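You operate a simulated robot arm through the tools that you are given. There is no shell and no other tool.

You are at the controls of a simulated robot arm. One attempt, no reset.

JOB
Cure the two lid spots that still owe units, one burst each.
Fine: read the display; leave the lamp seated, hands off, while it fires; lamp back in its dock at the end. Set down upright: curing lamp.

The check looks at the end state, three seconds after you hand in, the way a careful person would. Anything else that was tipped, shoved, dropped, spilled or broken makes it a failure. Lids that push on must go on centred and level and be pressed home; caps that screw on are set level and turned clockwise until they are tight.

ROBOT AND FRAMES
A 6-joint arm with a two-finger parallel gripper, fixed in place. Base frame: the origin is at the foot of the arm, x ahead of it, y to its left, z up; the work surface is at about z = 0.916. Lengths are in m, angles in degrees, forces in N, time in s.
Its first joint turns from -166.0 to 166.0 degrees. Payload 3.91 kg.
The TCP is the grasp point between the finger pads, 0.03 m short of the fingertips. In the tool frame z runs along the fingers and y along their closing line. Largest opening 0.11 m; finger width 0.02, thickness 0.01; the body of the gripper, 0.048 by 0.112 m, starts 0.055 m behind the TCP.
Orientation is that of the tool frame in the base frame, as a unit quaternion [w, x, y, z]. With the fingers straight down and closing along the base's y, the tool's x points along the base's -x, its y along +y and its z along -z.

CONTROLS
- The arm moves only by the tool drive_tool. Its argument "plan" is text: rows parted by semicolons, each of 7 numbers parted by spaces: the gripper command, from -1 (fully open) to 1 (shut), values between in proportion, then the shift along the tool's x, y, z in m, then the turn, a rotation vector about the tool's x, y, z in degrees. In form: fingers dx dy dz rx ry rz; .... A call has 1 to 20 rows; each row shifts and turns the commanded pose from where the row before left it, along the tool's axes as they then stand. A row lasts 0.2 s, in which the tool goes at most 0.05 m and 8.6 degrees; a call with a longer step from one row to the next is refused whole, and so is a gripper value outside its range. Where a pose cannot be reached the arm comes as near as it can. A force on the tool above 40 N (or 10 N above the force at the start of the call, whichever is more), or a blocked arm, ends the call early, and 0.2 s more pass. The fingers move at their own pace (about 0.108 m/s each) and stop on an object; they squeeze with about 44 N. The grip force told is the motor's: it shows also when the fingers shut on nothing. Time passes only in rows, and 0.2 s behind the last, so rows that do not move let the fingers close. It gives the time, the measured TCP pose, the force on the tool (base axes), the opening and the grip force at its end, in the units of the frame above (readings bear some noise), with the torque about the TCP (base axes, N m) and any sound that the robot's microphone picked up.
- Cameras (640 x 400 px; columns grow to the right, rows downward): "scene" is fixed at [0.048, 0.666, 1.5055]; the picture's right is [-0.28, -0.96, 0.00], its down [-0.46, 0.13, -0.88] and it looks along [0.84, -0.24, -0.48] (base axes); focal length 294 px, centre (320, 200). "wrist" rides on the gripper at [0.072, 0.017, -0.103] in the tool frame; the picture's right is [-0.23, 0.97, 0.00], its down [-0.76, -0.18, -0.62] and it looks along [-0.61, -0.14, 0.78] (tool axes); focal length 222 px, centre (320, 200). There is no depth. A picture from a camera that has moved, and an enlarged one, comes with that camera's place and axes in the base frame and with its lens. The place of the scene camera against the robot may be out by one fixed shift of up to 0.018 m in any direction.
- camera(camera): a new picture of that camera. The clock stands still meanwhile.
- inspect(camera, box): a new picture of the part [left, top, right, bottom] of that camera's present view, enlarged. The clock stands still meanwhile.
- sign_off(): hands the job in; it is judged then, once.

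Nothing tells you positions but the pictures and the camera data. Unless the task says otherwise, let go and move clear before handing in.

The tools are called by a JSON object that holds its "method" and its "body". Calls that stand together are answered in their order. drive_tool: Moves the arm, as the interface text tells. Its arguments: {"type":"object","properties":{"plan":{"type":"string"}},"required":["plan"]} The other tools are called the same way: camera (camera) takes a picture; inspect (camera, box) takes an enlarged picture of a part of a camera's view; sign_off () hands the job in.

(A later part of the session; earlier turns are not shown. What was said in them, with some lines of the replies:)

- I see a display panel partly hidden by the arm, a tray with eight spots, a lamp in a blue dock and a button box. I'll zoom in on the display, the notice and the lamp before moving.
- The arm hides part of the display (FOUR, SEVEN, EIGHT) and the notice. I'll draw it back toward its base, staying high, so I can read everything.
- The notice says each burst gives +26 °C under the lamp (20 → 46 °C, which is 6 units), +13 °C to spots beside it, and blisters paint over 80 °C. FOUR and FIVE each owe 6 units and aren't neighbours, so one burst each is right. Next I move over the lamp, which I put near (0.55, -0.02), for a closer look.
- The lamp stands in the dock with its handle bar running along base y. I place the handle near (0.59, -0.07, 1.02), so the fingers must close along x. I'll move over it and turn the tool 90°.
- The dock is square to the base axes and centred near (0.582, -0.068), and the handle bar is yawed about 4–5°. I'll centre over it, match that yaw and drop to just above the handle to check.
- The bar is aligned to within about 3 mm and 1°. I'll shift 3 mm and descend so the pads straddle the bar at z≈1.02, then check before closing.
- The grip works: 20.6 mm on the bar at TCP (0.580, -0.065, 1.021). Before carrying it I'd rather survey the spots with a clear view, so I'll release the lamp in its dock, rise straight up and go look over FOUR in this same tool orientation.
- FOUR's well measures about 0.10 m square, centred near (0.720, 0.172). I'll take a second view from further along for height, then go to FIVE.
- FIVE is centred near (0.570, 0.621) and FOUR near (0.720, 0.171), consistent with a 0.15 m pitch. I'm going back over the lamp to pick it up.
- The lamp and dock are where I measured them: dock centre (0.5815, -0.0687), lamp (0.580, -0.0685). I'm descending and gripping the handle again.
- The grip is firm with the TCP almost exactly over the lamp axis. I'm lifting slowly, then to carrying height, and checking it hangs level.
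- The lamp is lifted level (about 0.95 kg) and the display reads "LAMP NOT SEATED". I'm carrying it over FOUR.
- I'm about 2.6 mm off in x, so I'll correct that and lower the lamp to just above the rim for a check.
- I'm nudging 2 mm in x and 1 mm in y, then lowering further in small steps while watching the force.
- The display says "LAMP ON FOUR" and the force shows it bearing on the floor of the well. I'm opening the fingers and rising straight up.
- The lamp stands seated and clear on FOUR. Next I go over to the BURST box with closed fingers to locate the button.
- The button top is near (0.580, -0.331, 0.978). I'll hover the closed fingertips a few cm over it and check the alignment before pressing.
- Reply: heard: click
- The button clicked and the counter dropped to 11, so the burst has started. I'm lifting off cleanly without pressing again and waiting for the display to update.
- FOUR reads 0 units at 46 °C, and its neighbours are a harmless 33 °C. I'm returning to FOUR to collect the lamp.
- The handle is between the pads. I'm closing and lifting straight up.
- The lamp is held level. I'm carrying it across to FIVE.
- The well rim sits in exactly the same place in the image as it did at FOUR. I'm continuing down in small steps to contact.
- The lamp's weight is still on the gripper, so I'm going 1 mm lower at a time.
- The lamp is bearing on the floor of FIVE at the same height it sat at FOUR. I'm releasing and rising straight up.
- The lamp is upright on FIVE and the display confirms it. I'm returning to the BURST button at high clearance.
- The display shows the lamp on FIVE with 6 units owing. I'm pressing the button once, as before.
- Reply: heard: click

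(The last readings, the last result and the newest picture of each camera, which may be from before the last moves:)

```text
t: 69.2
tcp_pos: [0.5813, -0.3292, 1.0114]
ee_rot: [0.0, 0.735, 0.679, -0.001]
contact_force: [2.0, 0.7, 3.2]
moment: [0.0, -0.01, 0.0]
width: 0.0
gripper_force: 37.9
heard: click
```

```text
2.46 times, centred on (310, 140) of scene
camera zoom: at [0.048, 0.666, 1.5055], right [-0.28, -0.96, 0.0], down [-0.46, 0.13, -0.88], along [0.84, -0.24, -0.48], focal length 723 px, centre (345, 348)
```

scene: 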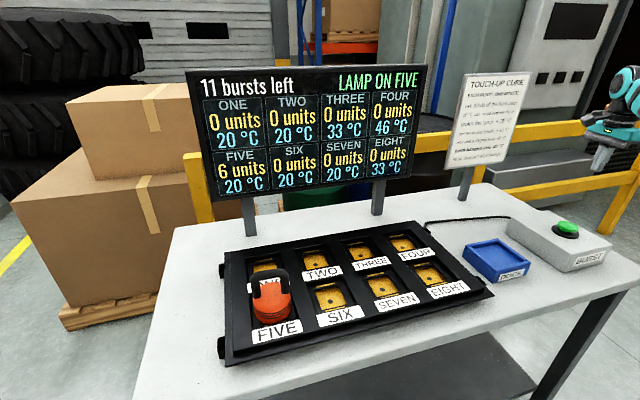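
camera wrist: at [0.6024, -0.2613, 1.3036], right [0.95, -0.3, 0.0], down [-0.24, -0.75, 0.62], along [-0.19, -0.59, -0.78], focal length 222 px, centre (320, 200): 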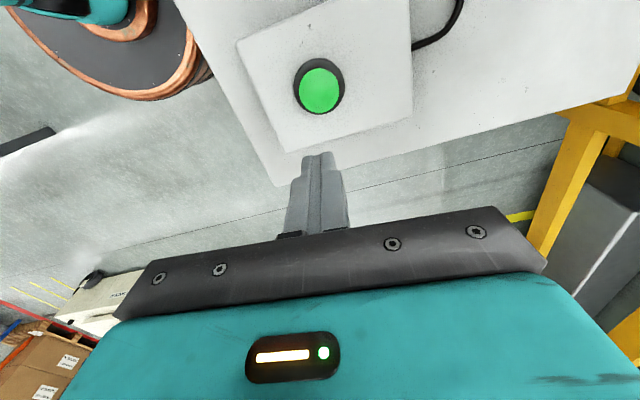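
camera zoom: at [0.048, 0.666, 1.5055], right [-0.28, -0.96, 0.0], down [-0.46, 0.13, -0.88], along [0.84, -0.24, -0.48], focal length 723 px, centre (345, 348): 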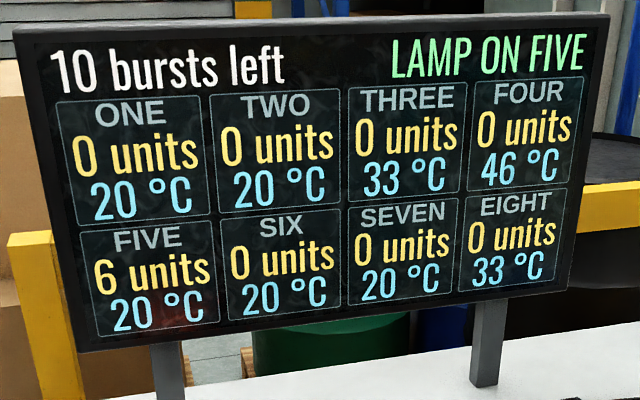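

It clicked once and 10 bursts are left. I'm lifting off and waiting for the burst to finish.

{"method": "drive_tool", "body": {"plan": "1 0 0 -0.03 0 0 0;1 0 0 -0.045 0 0 0;1 0 0 -0.045 0 0 0;1 0 0 -0.045 0 0 0;1 0 0 -0.025 0 0 0;1 0 0 0 0 0 0;1 0 0 0 0 0 0;1 0 0 0 0 0 0;1 0 0 0 0 0 0"}}

{"method": "inspect", "body": {"camera": "scene", "box": [180, 60, 440, 220]}}

{"method": "camera", "body": {"camera": "scene"}}

```text
t: 71.2
tcp_pos: [0.582, -0.3297, 1.2017]
ee_rot: [0.0, 0.735, 0.678, 0.001]
contact_force: [0.1, 0.1, 0.3]
moment: [-0.04, 0.01, 0.01]
width: 0.0002
gripper_force: 37.6
```

```text
2.46 times, centred on (310, 140) of scene
camera zoom: at [0.048, 0.666, 1.5055], right [-0.28, -0.96, 0.0], down [-0.46, 0.13, -0.88], along [0.84, -0.24, -0.48], focal length 723 px, centre (345, 348)
```

zoom: 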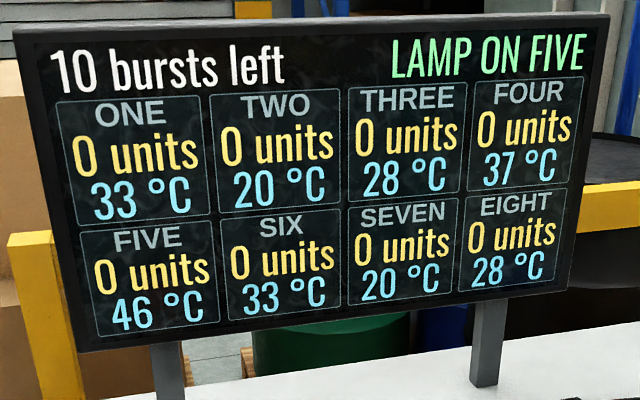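

```text
taken
```

scene: 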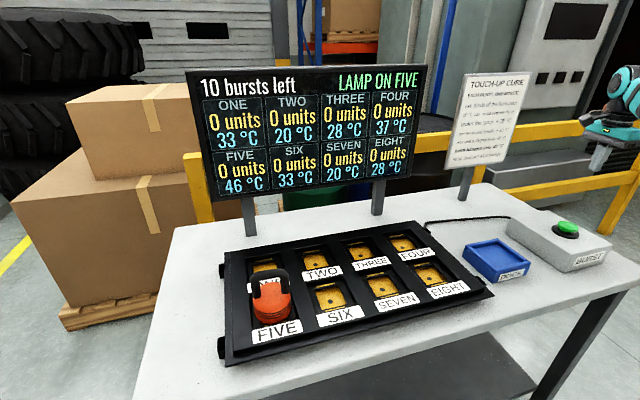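

Every spot now reads 0 units. I'm going back to FIVE to collect the lamp.

{"method": "drive_tool", "body": {"plan": "1 0.04744 -0.00424 0 0 0 0;1 0.04744 -0.00424 0 0 0 0;0 0.04744 -0.00424 0 0 0 0;-1 0.04744 -0.00424 0 0 0 0;-1 0.04744 -0.00424 0 0 0 0;-1 0.04744 -0.00424 0 0 0 0;-1 0.04744 -0.00424 0 0 0 0;-1 0.04744 -0.00424 0 0 0 0;-1 0.04744 -0.00424 0 0 0 0;-1 0.04744 -0.00424 0 0 0 0;-1 0.04744 -0.00424 0 0 0 0;-1 0.04744 -0.00424 0 0 0 0;-1 0.04744 -0.00424 0 0 0 0;-1 0.04744 -0.00424 0 0 0 0;-1 0.04744 -0.00424 0 0 0 0;-1 0.04744 -0.00424 0 0 0 0;-1 0.04744 -0.00424 0 0 0 0;-1 0.04744 -0.00424 0 0 0 0;-1 0.04744 -0.00424 0 0 0 0;-1 0.04744 -0.00424 0 0 0 0"}}

{"method": "drive_tool", "body": {"plan": "-1 0 0 0 0 0 0;-1 0 0 0 0 0 0"}}

{"method": "camera", "body": {"camera": "wrist"}}

{"method": "inspect", "body": {"camera": "wrist", "box": [240, 20, 420, 140]}}

```text
t: 75.4
tcp_pos: [0.5719, 0.6231, 1.2056]
ee_rot: [-0.001, 0.734, 0.679, 0.003]
contact_force: [21.6, 10.1, -17.0]
moment: [-0.56, 2.91, 1.04]
width: 0.11
gripper_force: 0.1
```

```text
t: 76.0
tcp_pos: [0.5711, 0.6242, 1.2038]
ee_rot: [0.0, 0.734, 0.679, 0.001]
contact_force: [20.2, -3.3, -24.1]
moment: [1.55, 2.47, 1.04]
width: 0.1099
gripper_force: 0.0
```

```text
taken
camera wrist: at [0.5936, 0.6955, 1.3073], right [0.95, -0.3, 0.0], down [-0.24, -0.75, 0.62], along [-0.19, -0.59, -0.78], focal length 222 px, centre (320, 200)
```

wrist: 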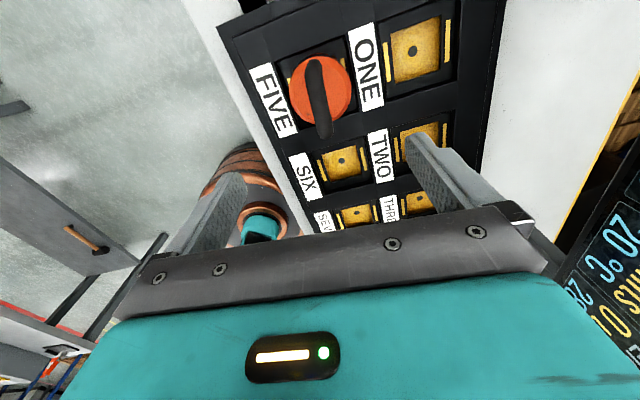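

```text
3.33 times, centred on (330, 80) of wrist
camera zoom: at [0.5936, 0.6955, 1.3073], right [0.95, -0.3, 0.0], down [-0.24, -0.75, 0.62], along [-0.19, -0.59, -0.78], focal length 740 px, centre (287, 600)
```

zoom: 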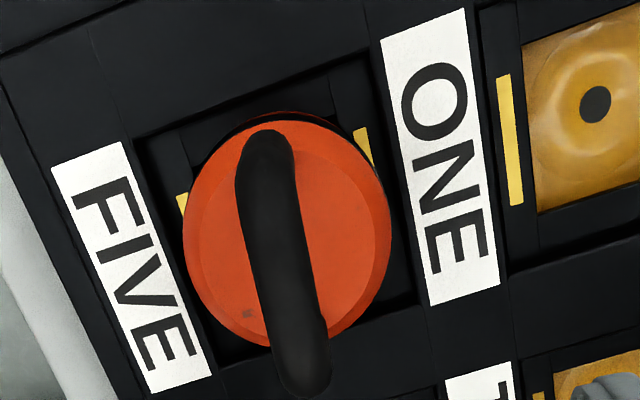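

The wrist reads an unexpected 20–25 N while hovering, which wasn't there last time at this pose. I'm looking before moving any further.

{"method": "camera", "body": {"camera": "scene"}}

{"method": "inspect", "body": {"camera": "scene", "box": [190, 70, 350, 260]}}

{"method": "drive_tool", "body": {"plan": "-1 0 0 0 0 0 0"}}

```text
taken
```

scene: 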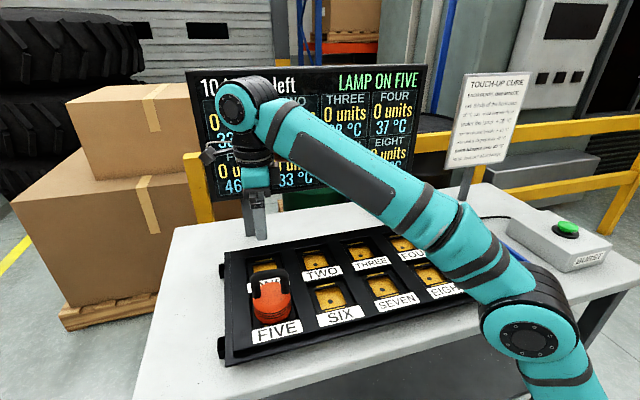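

```text
2.11 times, centred on (270, 165) of scene
camera zoom: at [0.048, 0.666, 1.5055], right [-0.28, -0.96, 0.0], down [-0.46, 0.13, -0.88], along [0.84, -0.24, -0.48], focal length 618 px, centre (425, 274)
```

zoom: 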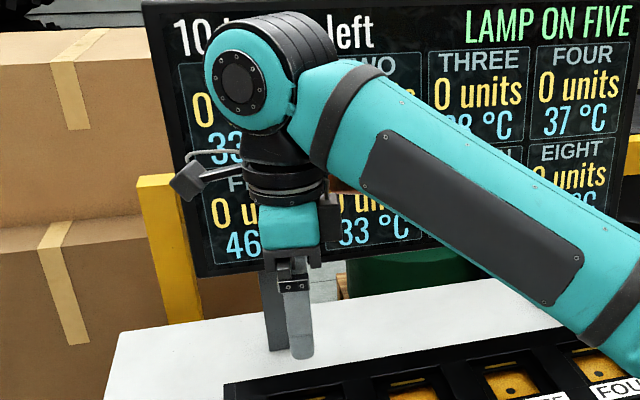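

```text
t: 76.4
tcp_pos: [0.5735, 0.6237, 1.204]
ee_rot: [0.0, 0.734, 0.679, 0.002]
contact_force: [19.5, -1.7, -23.7]
moment: [1.45, 2.4, 1.01]
width: 0.11
gripper_force: 0.0
```

{"method": "inspect", "body": {"camera": "scene", "box": [195, 80, 315, 180]}}

{"method": "inspect", "body": {"camera": "wrist", "box": [180, 130, 320, 270]}}

```text
4.00 times, centred on (255, 130) of scene
camera zoom: at [0.048, 0.666, 1.5055], right [-0.28, -0.96, 0.0], down [-0.46, 0.13, -0.88], along [0.84, -0.24, -0.48], focal length 1175 px, centre (580, 480)
```

zoom: 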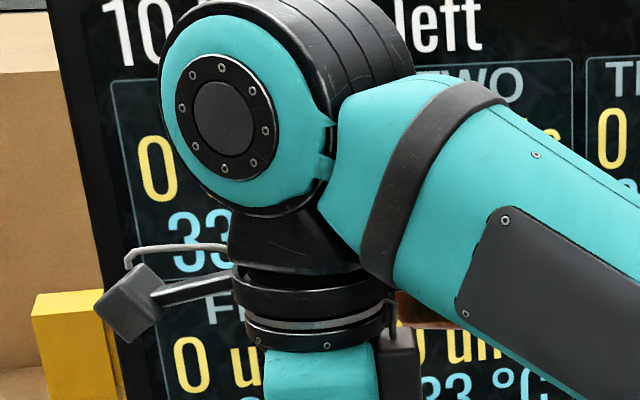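

```text
2.86 times, centred on (250, 200) of wrist
camera zoom: at [0.5937, 0.6953, 1.3073], right [0.95, -0.3, 0.0], down [-0.24, -0.75, 0.62], along [-0.19, -0.59, -0.78], focal length 635 px, centre (520, 200)
```

zoom: 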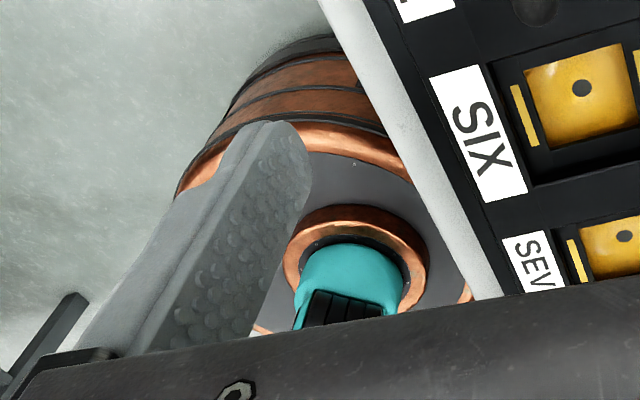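

The cause is visible: at this height and reach, the forearm's underside touches the box on the gripper's side. That's arm self-contact, not the work. It was clear when I was lower, so I'll descend a little and confirm the force vanishes.

{"method": "drive_tool", "body": {"plan": "-1 -0.001 0.0005 0.02 0 0 0;-1 -0.001 0.0005 0.03 0 0 0;-1 0 0 0.03 0 0 0;-1 0 0 0 0 0 0"}}

{"method": "inspect", "body": {"camera": "wrist", "box": [210, 10, 420, 210]}}

{"method": "inspect", "body": {"camera": "scene", "box": [195, 120, 345, 340]}}

```text
t: 77.4
tcp_pos: [0.5727, 0.6202, 1.1243]
ee_rot: [0.0, 0.734, 0.679, 0.0]
contact_force: [0.3, -0.3, 0.0]
moment: [-0.03, -0.01, -0.03]
width: 0.1099
gripper_force: 0.0
```

```text
2.00 times, centred on (315, 110) of wrist
camera zoom: at [0.5944, 0.6923, 1.2271], right [0.95, -0.3, 0.0], down [-0.24, -0.75, 0.62], along [-0.19, -0.59, -0.78], focal length 444 px, centre (330, 380)
```

zoom: 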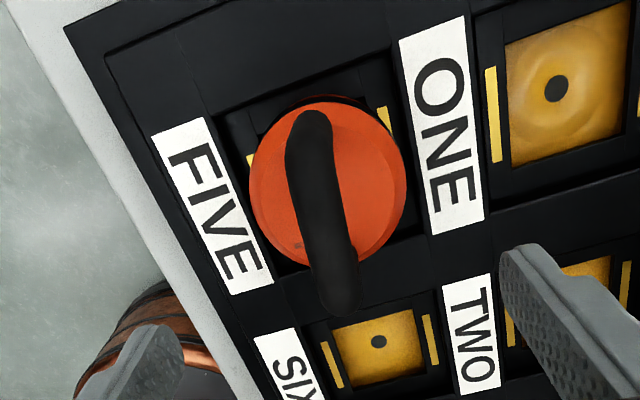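

```text
1.82 times, centred on (270, 230) of scene
camera zoom: at [0.048, 0.666, 1.5055], right [-0.28, -0.96, 0.0], down [-0.46, 0.13, -0.88], along [0.84, -0.24, -0.48], focal length 534 px, centre (411, 146)
```

zoom: 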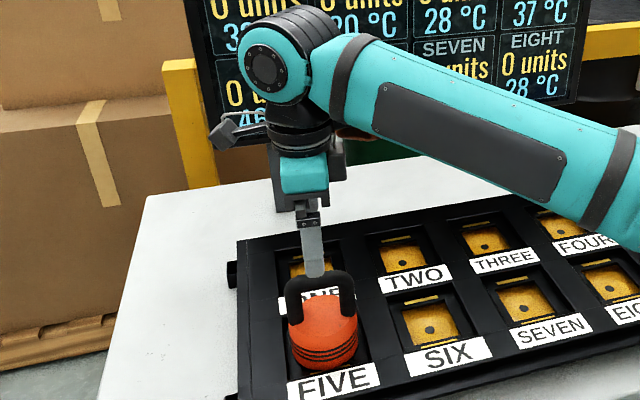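

The force is back to zero and nothing was disturbed. I'm continuing down to grip the handle, and will stay at or below z≈1.13 near FIVE from now on.

{"method": "drive_tool", "body": {"plan": "-1 0.0005 0 0.04 0 0 0;-1 0.0005 0 0.04 0 0 0;-1 0 0 0.02 0 0 0;-1 0 0 0.007 0 0 0;-1 0 0 0 0 0 0;-1 0 0 0 0 0 0"}}

{"method": "camera", "body": {"camera": "wrist"}}

```text
t: 78.8
tcp_pos: [0.5722, 0.6198, 1.0149]
ee_rot: [0.001, 0.734, 0.679, 0.0]
contact_force: [-0.4, -0.1, 0.6]
moment: [0.02, 0.0, 0.02]
width: 0.1098
gripper_force: 0.1
```

```text
taken
camera wrist: at [0.5947, 0.6918, 1.1186], right [0.95, -0.3, 0.0], down [-0.24, -0.75, 0.62], along [-0.19, -0.59, -0.78], focal length 222 px, centre (320, 200)
```

wrist: 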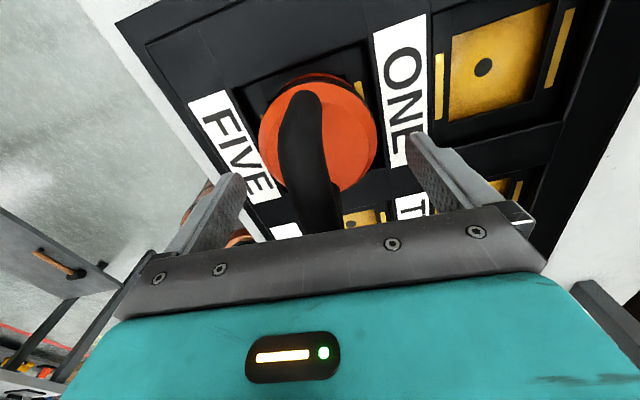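

{"method": "drive_tool", "body": {"plan": "-1 0.0015 -0.001 -0.0015 0 0 0;0 0 0 0 0 0 0;0.4 0 0 0 0 0 0;0.6 0 0 0 0 0 0;0.8 0 0 0 0 0 0;1 0 0 0 0 0 0;1 0 0 0 0 0 0;1 0 0 0 0 0 0;1 0 0 -0.01 0 0 0;1 0 0 -0.015 0 0 0;1 0 0 -0.025 0 0 0;1 0 0 -0.03 0 0 0;1 0 0 -0.03 0 0 0;1 0 0 0 0 0 0;1 0 0 0 0 0 0"}}

{"method": "camera", "body": {"camera": "wrist"}}

{"method": "camera", "body": {"camera": "scene"}}

```text
t: 82.0
tcp_pos: [0.5714, 0.624, 1.1272]
ee_rot: [0.0, 0.734, 0.679, 0.0]
contact_force: [0.1, 0.0, -9.8]
moment: [0.05, -0.04, 0.05]
width: 0.0204
gripper_force: 44.5
```

```text
taken
camera wrist: at [0.5936, 0.6945, 1.2297], right [0.95, -0.3, 0.0], down [-0.24, -0.75, 0.62], along [-0.19, -0.59, -0.78], focal length 222 px, centre (320, 200)
```

wrist: 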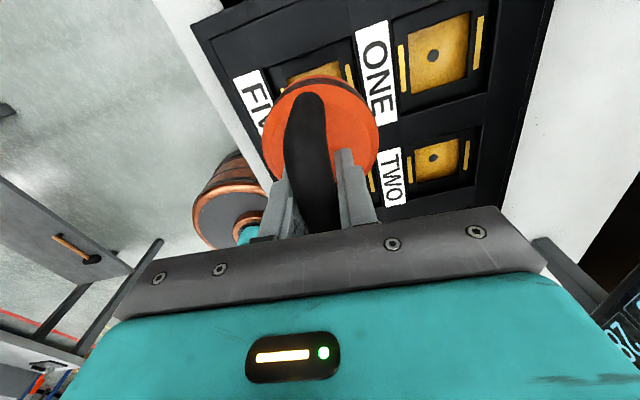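

```text
taken
```

scene: 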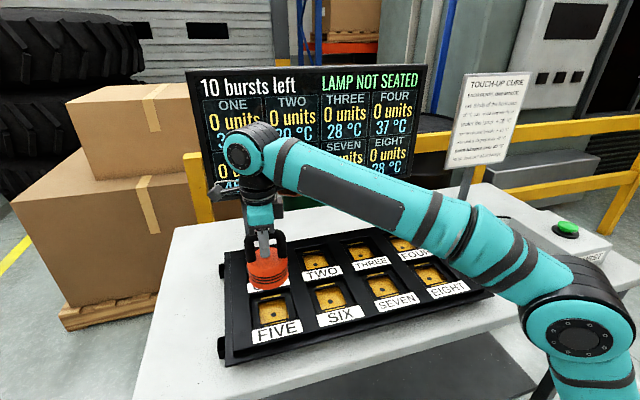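

The lamp is held level and moving back over the tray to the dock at the same safe height.

{"method": "drive_tool", "body": {"plan": "1 -0.0191 0.0018 0 0 0 0;1 -0.03826 0.00358 0 0 0 0;1 -0.03826 0.00358 0 0 0 0;1 -0.03826 0.00358 0 0 0 0;1 -0.03826 0.00358 0 0 0 0;1 -0.03826 0.00358 0 0 0 0;1 -0.03826 0.00358 0 0 0 0;1 -0.03826 0.00358 0 0 0 0;1 -0.03826 0.00358 0 0 0 0;1 -0.03826 0.00358 0 0 0 0;1 -0.03826 0.00358 0 0 0 0;1 -0.03826 0.00358 0 0 0 0;1 -0.03826 0.00358 0 0 0 0;1 -0.03826 0.00358 0 0 0 0;1 -0.03826 0.00358 0 0 0 0;1 -0.03826 0.00358 0 0 0 0;1 -0.03826 0.00358 0 0 0 0;1 -0.03826 0.00358 0 0 0 0;1 -0.0191 0.0018 0 0 0 0;1 0 0 0 0 0 0"}}

{"method": "drive_tool", "body": {"plan": "1 0 0 0 0 0 0;1 0 0 0 0 0 0"}}

{"method": "camera", "body": {"camera": "wrist"}}

{"method": "inspect", "body": {"camera": "wrist", "box": [210, 10, 420, 210]}}

{"method": "camera", "body": {"camera": "scene"}}

```text
t: 86.2
tcp_pos: [0.5818, -0.0704, 1.1264]
ee_rot: [-0.001, 0.734, 0.679, 0.0]
contact_force: [0.2, -0.6, -9.4]
moment: [0.03, -0.01, 0.0]
width: 0.0204
gripper_force: 44.1
```

```text
t: 86.8
tcp_pos: [0.582, -0.07, 1.1257]
ee_rot: [0.0, 0.735, 0.679, 0.0]
contact_force: [-0.6, -0.5, -10.3]
moment: [0.06, -0.01, 0.0]
width: 0.0205
gripper_force: 43.3
```

```text
taken
camera wrist: at [0.6045, 0.0011, 1.2293], right [0.95, -0.3, 0.0], down [-0.24, -0.75, 0.62], along [-0.19, -0.59, -0.78], focal length 222 px, centre (320, 200)
```

wrist: 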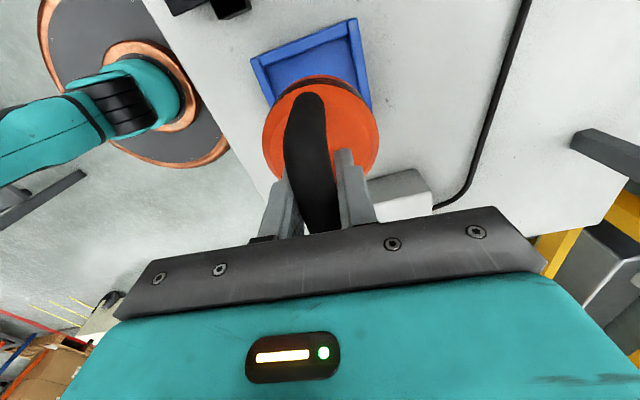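

```text
2.00 times, centred on (315, 110) of wrist
camera zoom: at [0.6045, 0.0011, 1.2293], right [0.95, -0.3, 0.0], down [-0.24, -0.75, 0.62], along [-0.19, -0.59, -0.78], focal length 444 px, centre (330, 380)
```

zoom: 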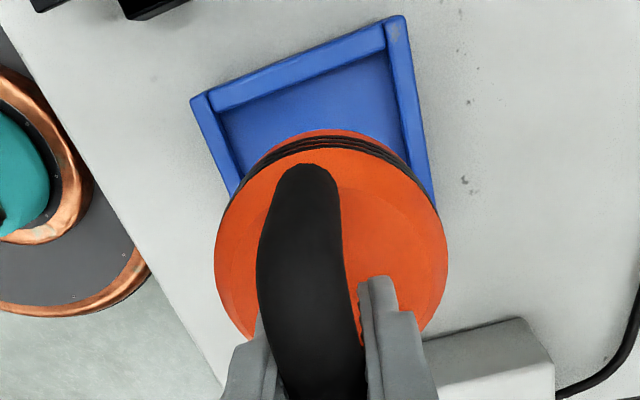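

```text
taken
```

scene: 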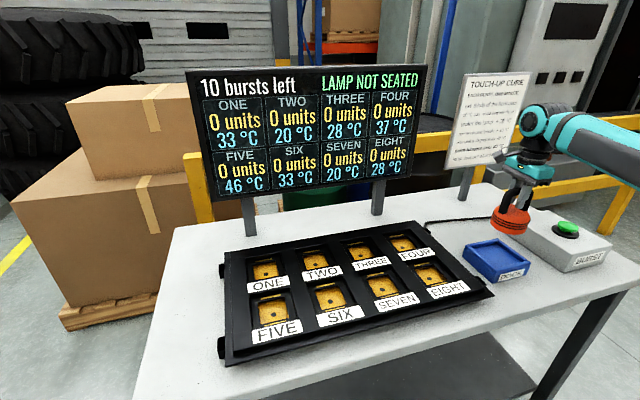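

{"method": "drive_tool", "body": {"plan": "1 0.002 0 0.02 0 0 0;1 0 0 0.02 0 0 0;1 0 0 0.02 0 0 0;1 0 0 0.012 0 0 0;1 0 0 0 0 0 0;1 0 0 0 0 0 0"}}

{"method": "inspect", "body": {"camera": "wrist", "box": [210, 10, 420, 210]}}

{"method": "inspect", "body": {"camera": "scene", "box": [440, 150, 600, 290]}}

```text
t: 88.2
tcp_pos: [0.5836, -0.0683, 1.0535]
ee_rot: [0.0, 0.734, 0.679, 0.0]
contact_force: [0.6, 0.1, -9.8]
moment: [0.01, 0.02, 0.0]
width: 0.0209
gripper_force: 43.9
```

```text
2.00 times, centred on (315, 110) of wrist
camera zoom: at [0.6047, 0.0028, 1.157], right [0.95, -0.3, 0.0], down [-0.24, -0.75, 0.62], along [-0.19, -0.59, -0.78], focal length 444 px, centre (330, 380)
```

zoom: 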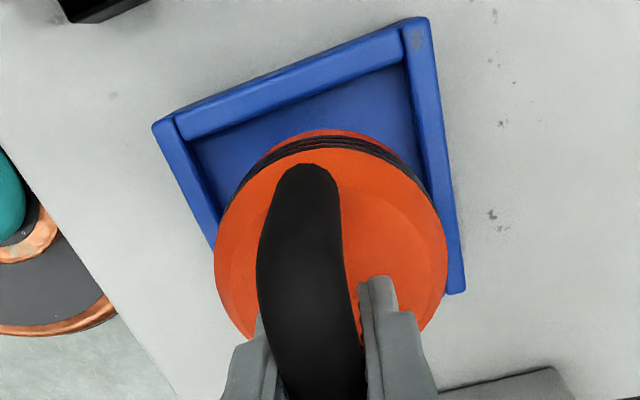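

```text
2.86 times, centred on (520, 220) of scene
camera zoom: at [0.048, 0.666, 1.5055], right [-0.28, -0.96, 0.0], down [-0.46, 0.13, -0.88], along [0.84, -0.24, -0.48], focal length 839 px, centre (-251, 143)
```

zoom: 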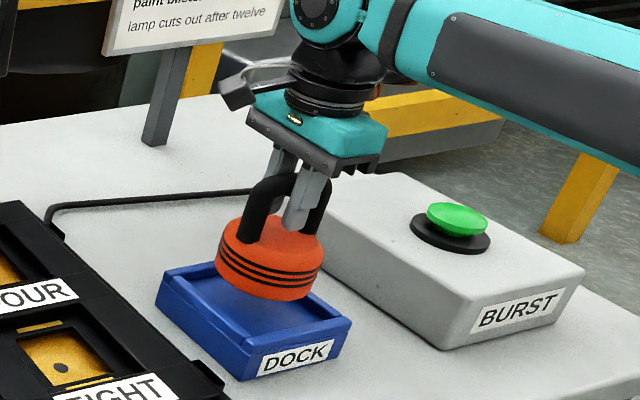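

{"method": "drive_tool", "body": {"plan": "1 0 0 0.01 0 0 0;1 0 0 0.007 0 0 0;1 0 0 0.005 0 0 0;1 0 0 0 0 0 0"}}

{"method": "inspect", "body": {"camera": "wrist", "box": [210, 10, 420, 210]}}

{"method": "inspect", "body": {"camera": "scene", "box": [440, 150, 600, 290]}}

```text
t: 89.2
tcp_pos: [0.5828, -0.0695, 1.0328]
ee_rot: [0.0, 0.735, 0.679, 0.0]
contact_force: [-0.6, 0.3, -9.2]
moment: [0.03, -0.05, -0.01]
width: 0.0204
gripper_force: 43.9
```

```text
2.00 times, centred on (315, 110) of wrist
camera zoom: at [0.6044, 0.0028, 1.1362], right [0.95, -0.3, 0.0], down [-0.24, -0.75, 0.62], along [-0.19, -0.59, -0.78], focal length 444 px, centre (330, 380)
```

zoom: 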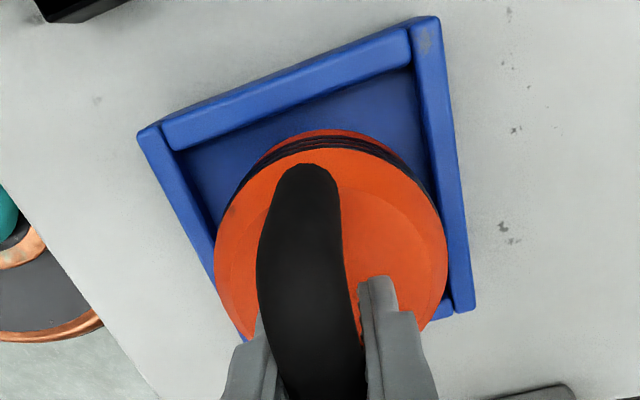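

```text
2.86 times, centred on (520, 220) of scene
camera zoom: at [0.048, 0.666, 1.5055], right [-0.28, -0.96, 0.0], down [-0.46, 0.13, -0.88], along [0.84, -0.24, -0.48], focal length 839 px, centre (-251, 143)
```

zoom: 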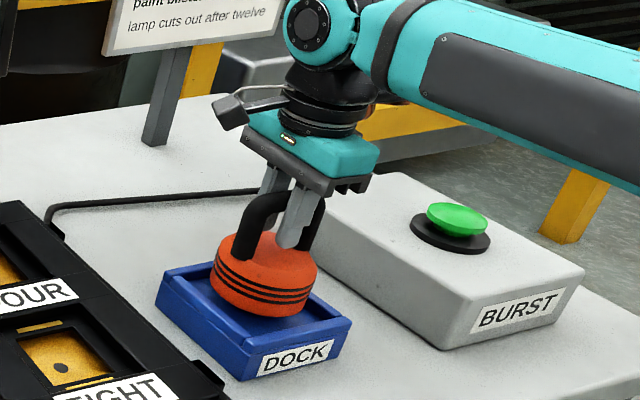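

{"method": "drive_tool", "body": {"plan": "1 0 0 0.004 0 0 0;1 0 0 0.004 0 0 0;1 0 0 0.002 0 0 0;1 0 0 0 0 0 0"}}

```text
t: 90.2
tcp_pos: [0.5823, -0.0687, 1.0229]
ee_rot: [0.0, 0.734, 0.679, 0.0]
contact_force: [-0.2, 0.0, -10.5]
moment: [0.05, 0.05, -0.04]
width: 0.0203
gripper_force: 43.9
```

The lamp is still carrying free at z≈1.023. I'm lowering in 1–2 mm steps.

{"method": "drive_tool", "body": {"plan": "1 0 0 0.002 0 0 0;1 0 0 0 0 0 0"}}

{"method": "drive_tool", "body": {"plan": "1 0 0 0.0012 0 0 0;1 0 0 0 0 0 0"}}

```text
t: 90.8
tcp_pos: [0.5835, -0.0683, 1.0207]
ee_rot: [0.0, 0.734, 0.679, 0.0]
contact_force: [-0.6, -0.4, -9.8]
moment: [0.07, 0.0, 0.04]
width: 0.0203
gripper_force: 43.8
```

```text
t: 91.4
tcp_pos: [0.5828, -0.0682, 1.0197]
ee_rot: [0.0, 0.735, 0.678, -0.001]
contact_force: [-0.8, 0.5, -9.7]
moment: [-0.01, -0.02, 0.01]
width: 0.0205
gripper_force: 44.0
```

{"method": "drive_tool", "body": {"plan": "1 0 0 0.0012 0 0 0;1 0 0 0 0 0 0"}}

{"method": "inspect", "body": {"camera": "scene", "box": [440, 150, 600, 290]}}

```text
t: 92.0
tcp_pos: [0.5821, -0.0679, 1.0186]
ee_rot: [0.0, 0.734, 0.679, 0.0]
contact_force: [-0.3, 0.8, -9.5]
moment: [0.01, 0.02, -0.01]
width: 0.0204
gripper_force: 43.8
```

```text
2.86 times, centred on (520, 220) of scene
camera zoom: at [0.048, 0.666, 1.5055], right [-0.28, -0.96, 0.0], down [-0.46, 0.13, -0.88], along [0.84, -0.24, -0.48], focal length 839 px, centre (-251, 143)
```

zoom: 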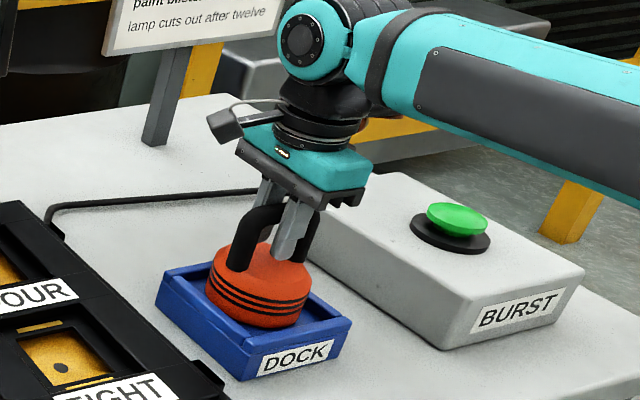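

{"method": "drive_tool", "body": {"plan": "1 0 0 0.0012 0 0 0;1 0 0 0 0 0 0"}}

```text
t: 92.6
tcp_pos: [0.5817, -0.0669, 1.0174]
ee_rot: [-0.001, 0.734, 0.679, 0.0]
contact_force: [-0.8, -0.9, -5.5]
moment: [-0.06, -0.14, 0.01]
width: 0.0205
gripper_force: 43.8
```

First contact: the weight on the gripper has dropped to 5.5 N. One more small step to seat it fully.

{"method": "drive_tool", "body": {"plan": "1 0 0 0.0012 0 0 0;1 0 0 0 0 0 0"}}

{"method": "camera", "body": {"camera": "scene"}}

{"method": "inspect", "body": {"camera": "wrist", "box": [210, 10, 420, 210]}}

```text
t: 93.2
tcp_pos: [0.5811, -0.0672, 1.0181]
ee_rot: [0.001, 0.735, 0.678, 0.0]
contact_force: [3.8, 0.3, 15.1]
moment: [-0.13, 0.1, 0.01]
width: 0.0206
gripper_force: 44.2
```

```text
taken
```

scene: 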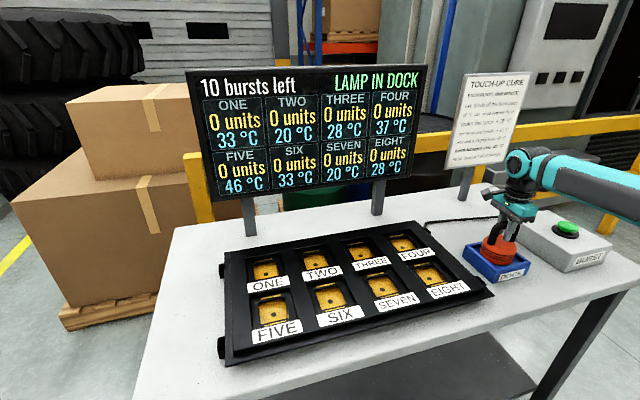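

```text
2.00 times, centred on (315, 110) of wrist
camera zoom: at [0.6039, 0.0041, 1.1206], right [0.95, -0.3, 0.0], down [-0.24, -0.75, 0.62], along [-0.19, -0.59, -0.78], focal length 444 px, centre (330, 380)
```

zoom: 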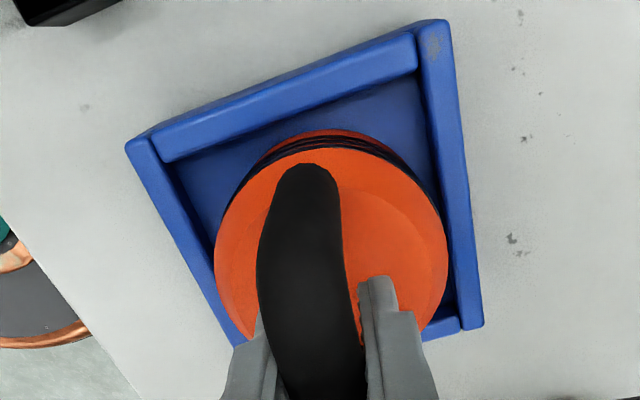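

The display reads "LAMP IN DOCK" and the lamp is seated. I'm easing off the preload, opening, and rising straight up clear.

{"method": "drive_tool", "body": {"plan": "1 0 0 -0.0008 0 0 0;0.7 0 0 0 0 0 0;0.4 0 0 0 0 0 0;0 0 0 0 0 0 0;-0.6 0 0 0 0 0 0;-1 0 0 0 0 0 0;-1 0 0 0 0 0 0;-1 0 0 -0.03 0 0 0;-1 0 0 -0.045 0 0 0;-1 0 0 -0.045 0 0 0;-1 0 0 -0.045 0 0 0;-1 0 0 0 0 0 0;-1 0 0 0 0 0 0"}}

{"method": "camera", "body": {"camera": "wrist"}}

{"method": "camera", "body": {"camera": "scene"}}

{"method": "inspect", "body": {"camera": "scene", "box": [440, 150, 600, 290]}}

```text
t: 96.0
tcp_pos: [0.5841, -0.0682, 1.1817]
ee_rot: [0.0, 0.734, 0.679, 0.0]
contact_force: [0.0, -0.3, 0.0]
moment: [-0.03, -0.04, 0.0]
width: 0.1098
gripper_force: 0.1
```

```text
taken
camera wrist: at [0.6056, 0.0029, 1.2838], right [0.95, -0.3, 0.0], down [-0.24, -0.75, 0.62], along [-0.19, -0.59, -0.78], focal length 222 px, centre (320, 200)
```

wrist: 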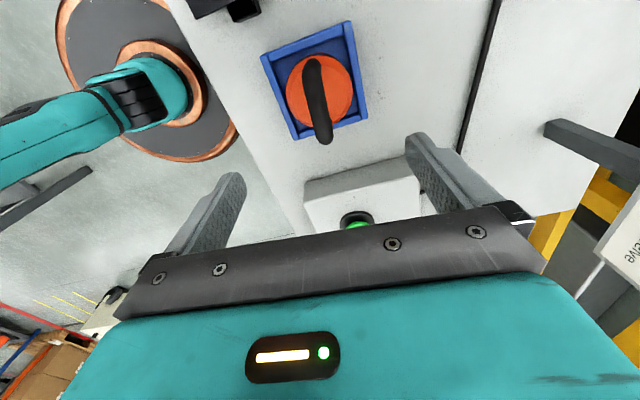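

```text
taken
```

scene: 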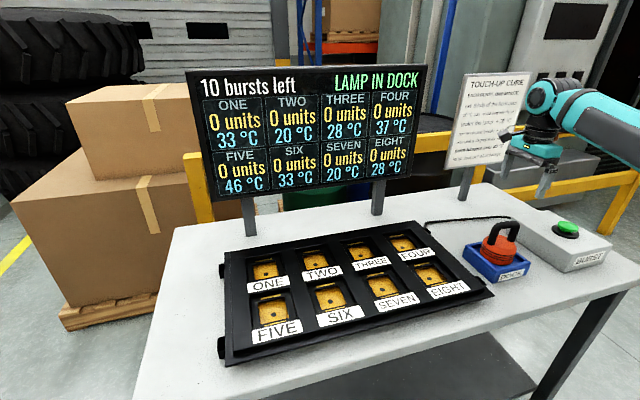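

```text
2.86 times, centred on (520, 220) of scene
camera zoom: at [0.048, 0.666, 1.5055], right [-0.28, -0.96, 0.0], down [-0.46, 0.13, -0.88], along [0.84, -0.24, -0.48], focal length 839 px, centre (-251, 143)
```

zoom: 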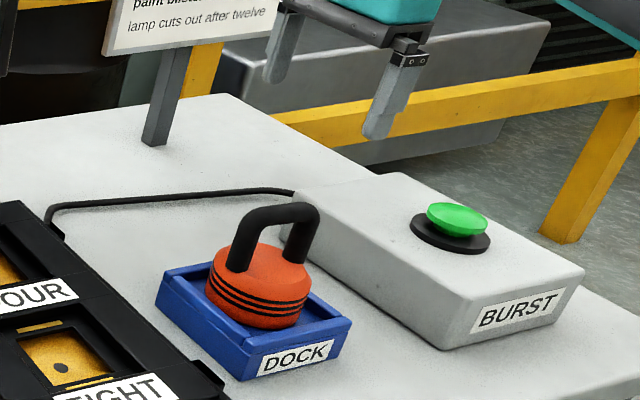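

The lamp stands upright in its dock, the display shows "LAMP IN DOCK" with 0 units on all eight spots, and the tray and button box sit where they started. The gripper is open and clear, so I'm handing in.

{"method": "sign_off", "body": {}}

```text
The job is handed in.
```

Spots FOUR and FIVE are cured with one burst each, and the display now shows 0 units on all eight spots. Both peaked at 46 °C, well under the 80 °C blister limit. Ten of the twelve bursts are left.

The lamp was seated with the gripper clear for both bursts. It is now upright in its dock, the display reads "LAMP IN DOCK", and the gripper is open and clear.

While going back to fetch the lamp from FIVE, the arm's forearm briefly pressed on the gripper's side-mounted box at about 30 N. This was the arm touching itself, with nothing on the bench involved. The force dropped to zero once I lowered the arm, and everything on the bench looked unmoved in the last pictures.
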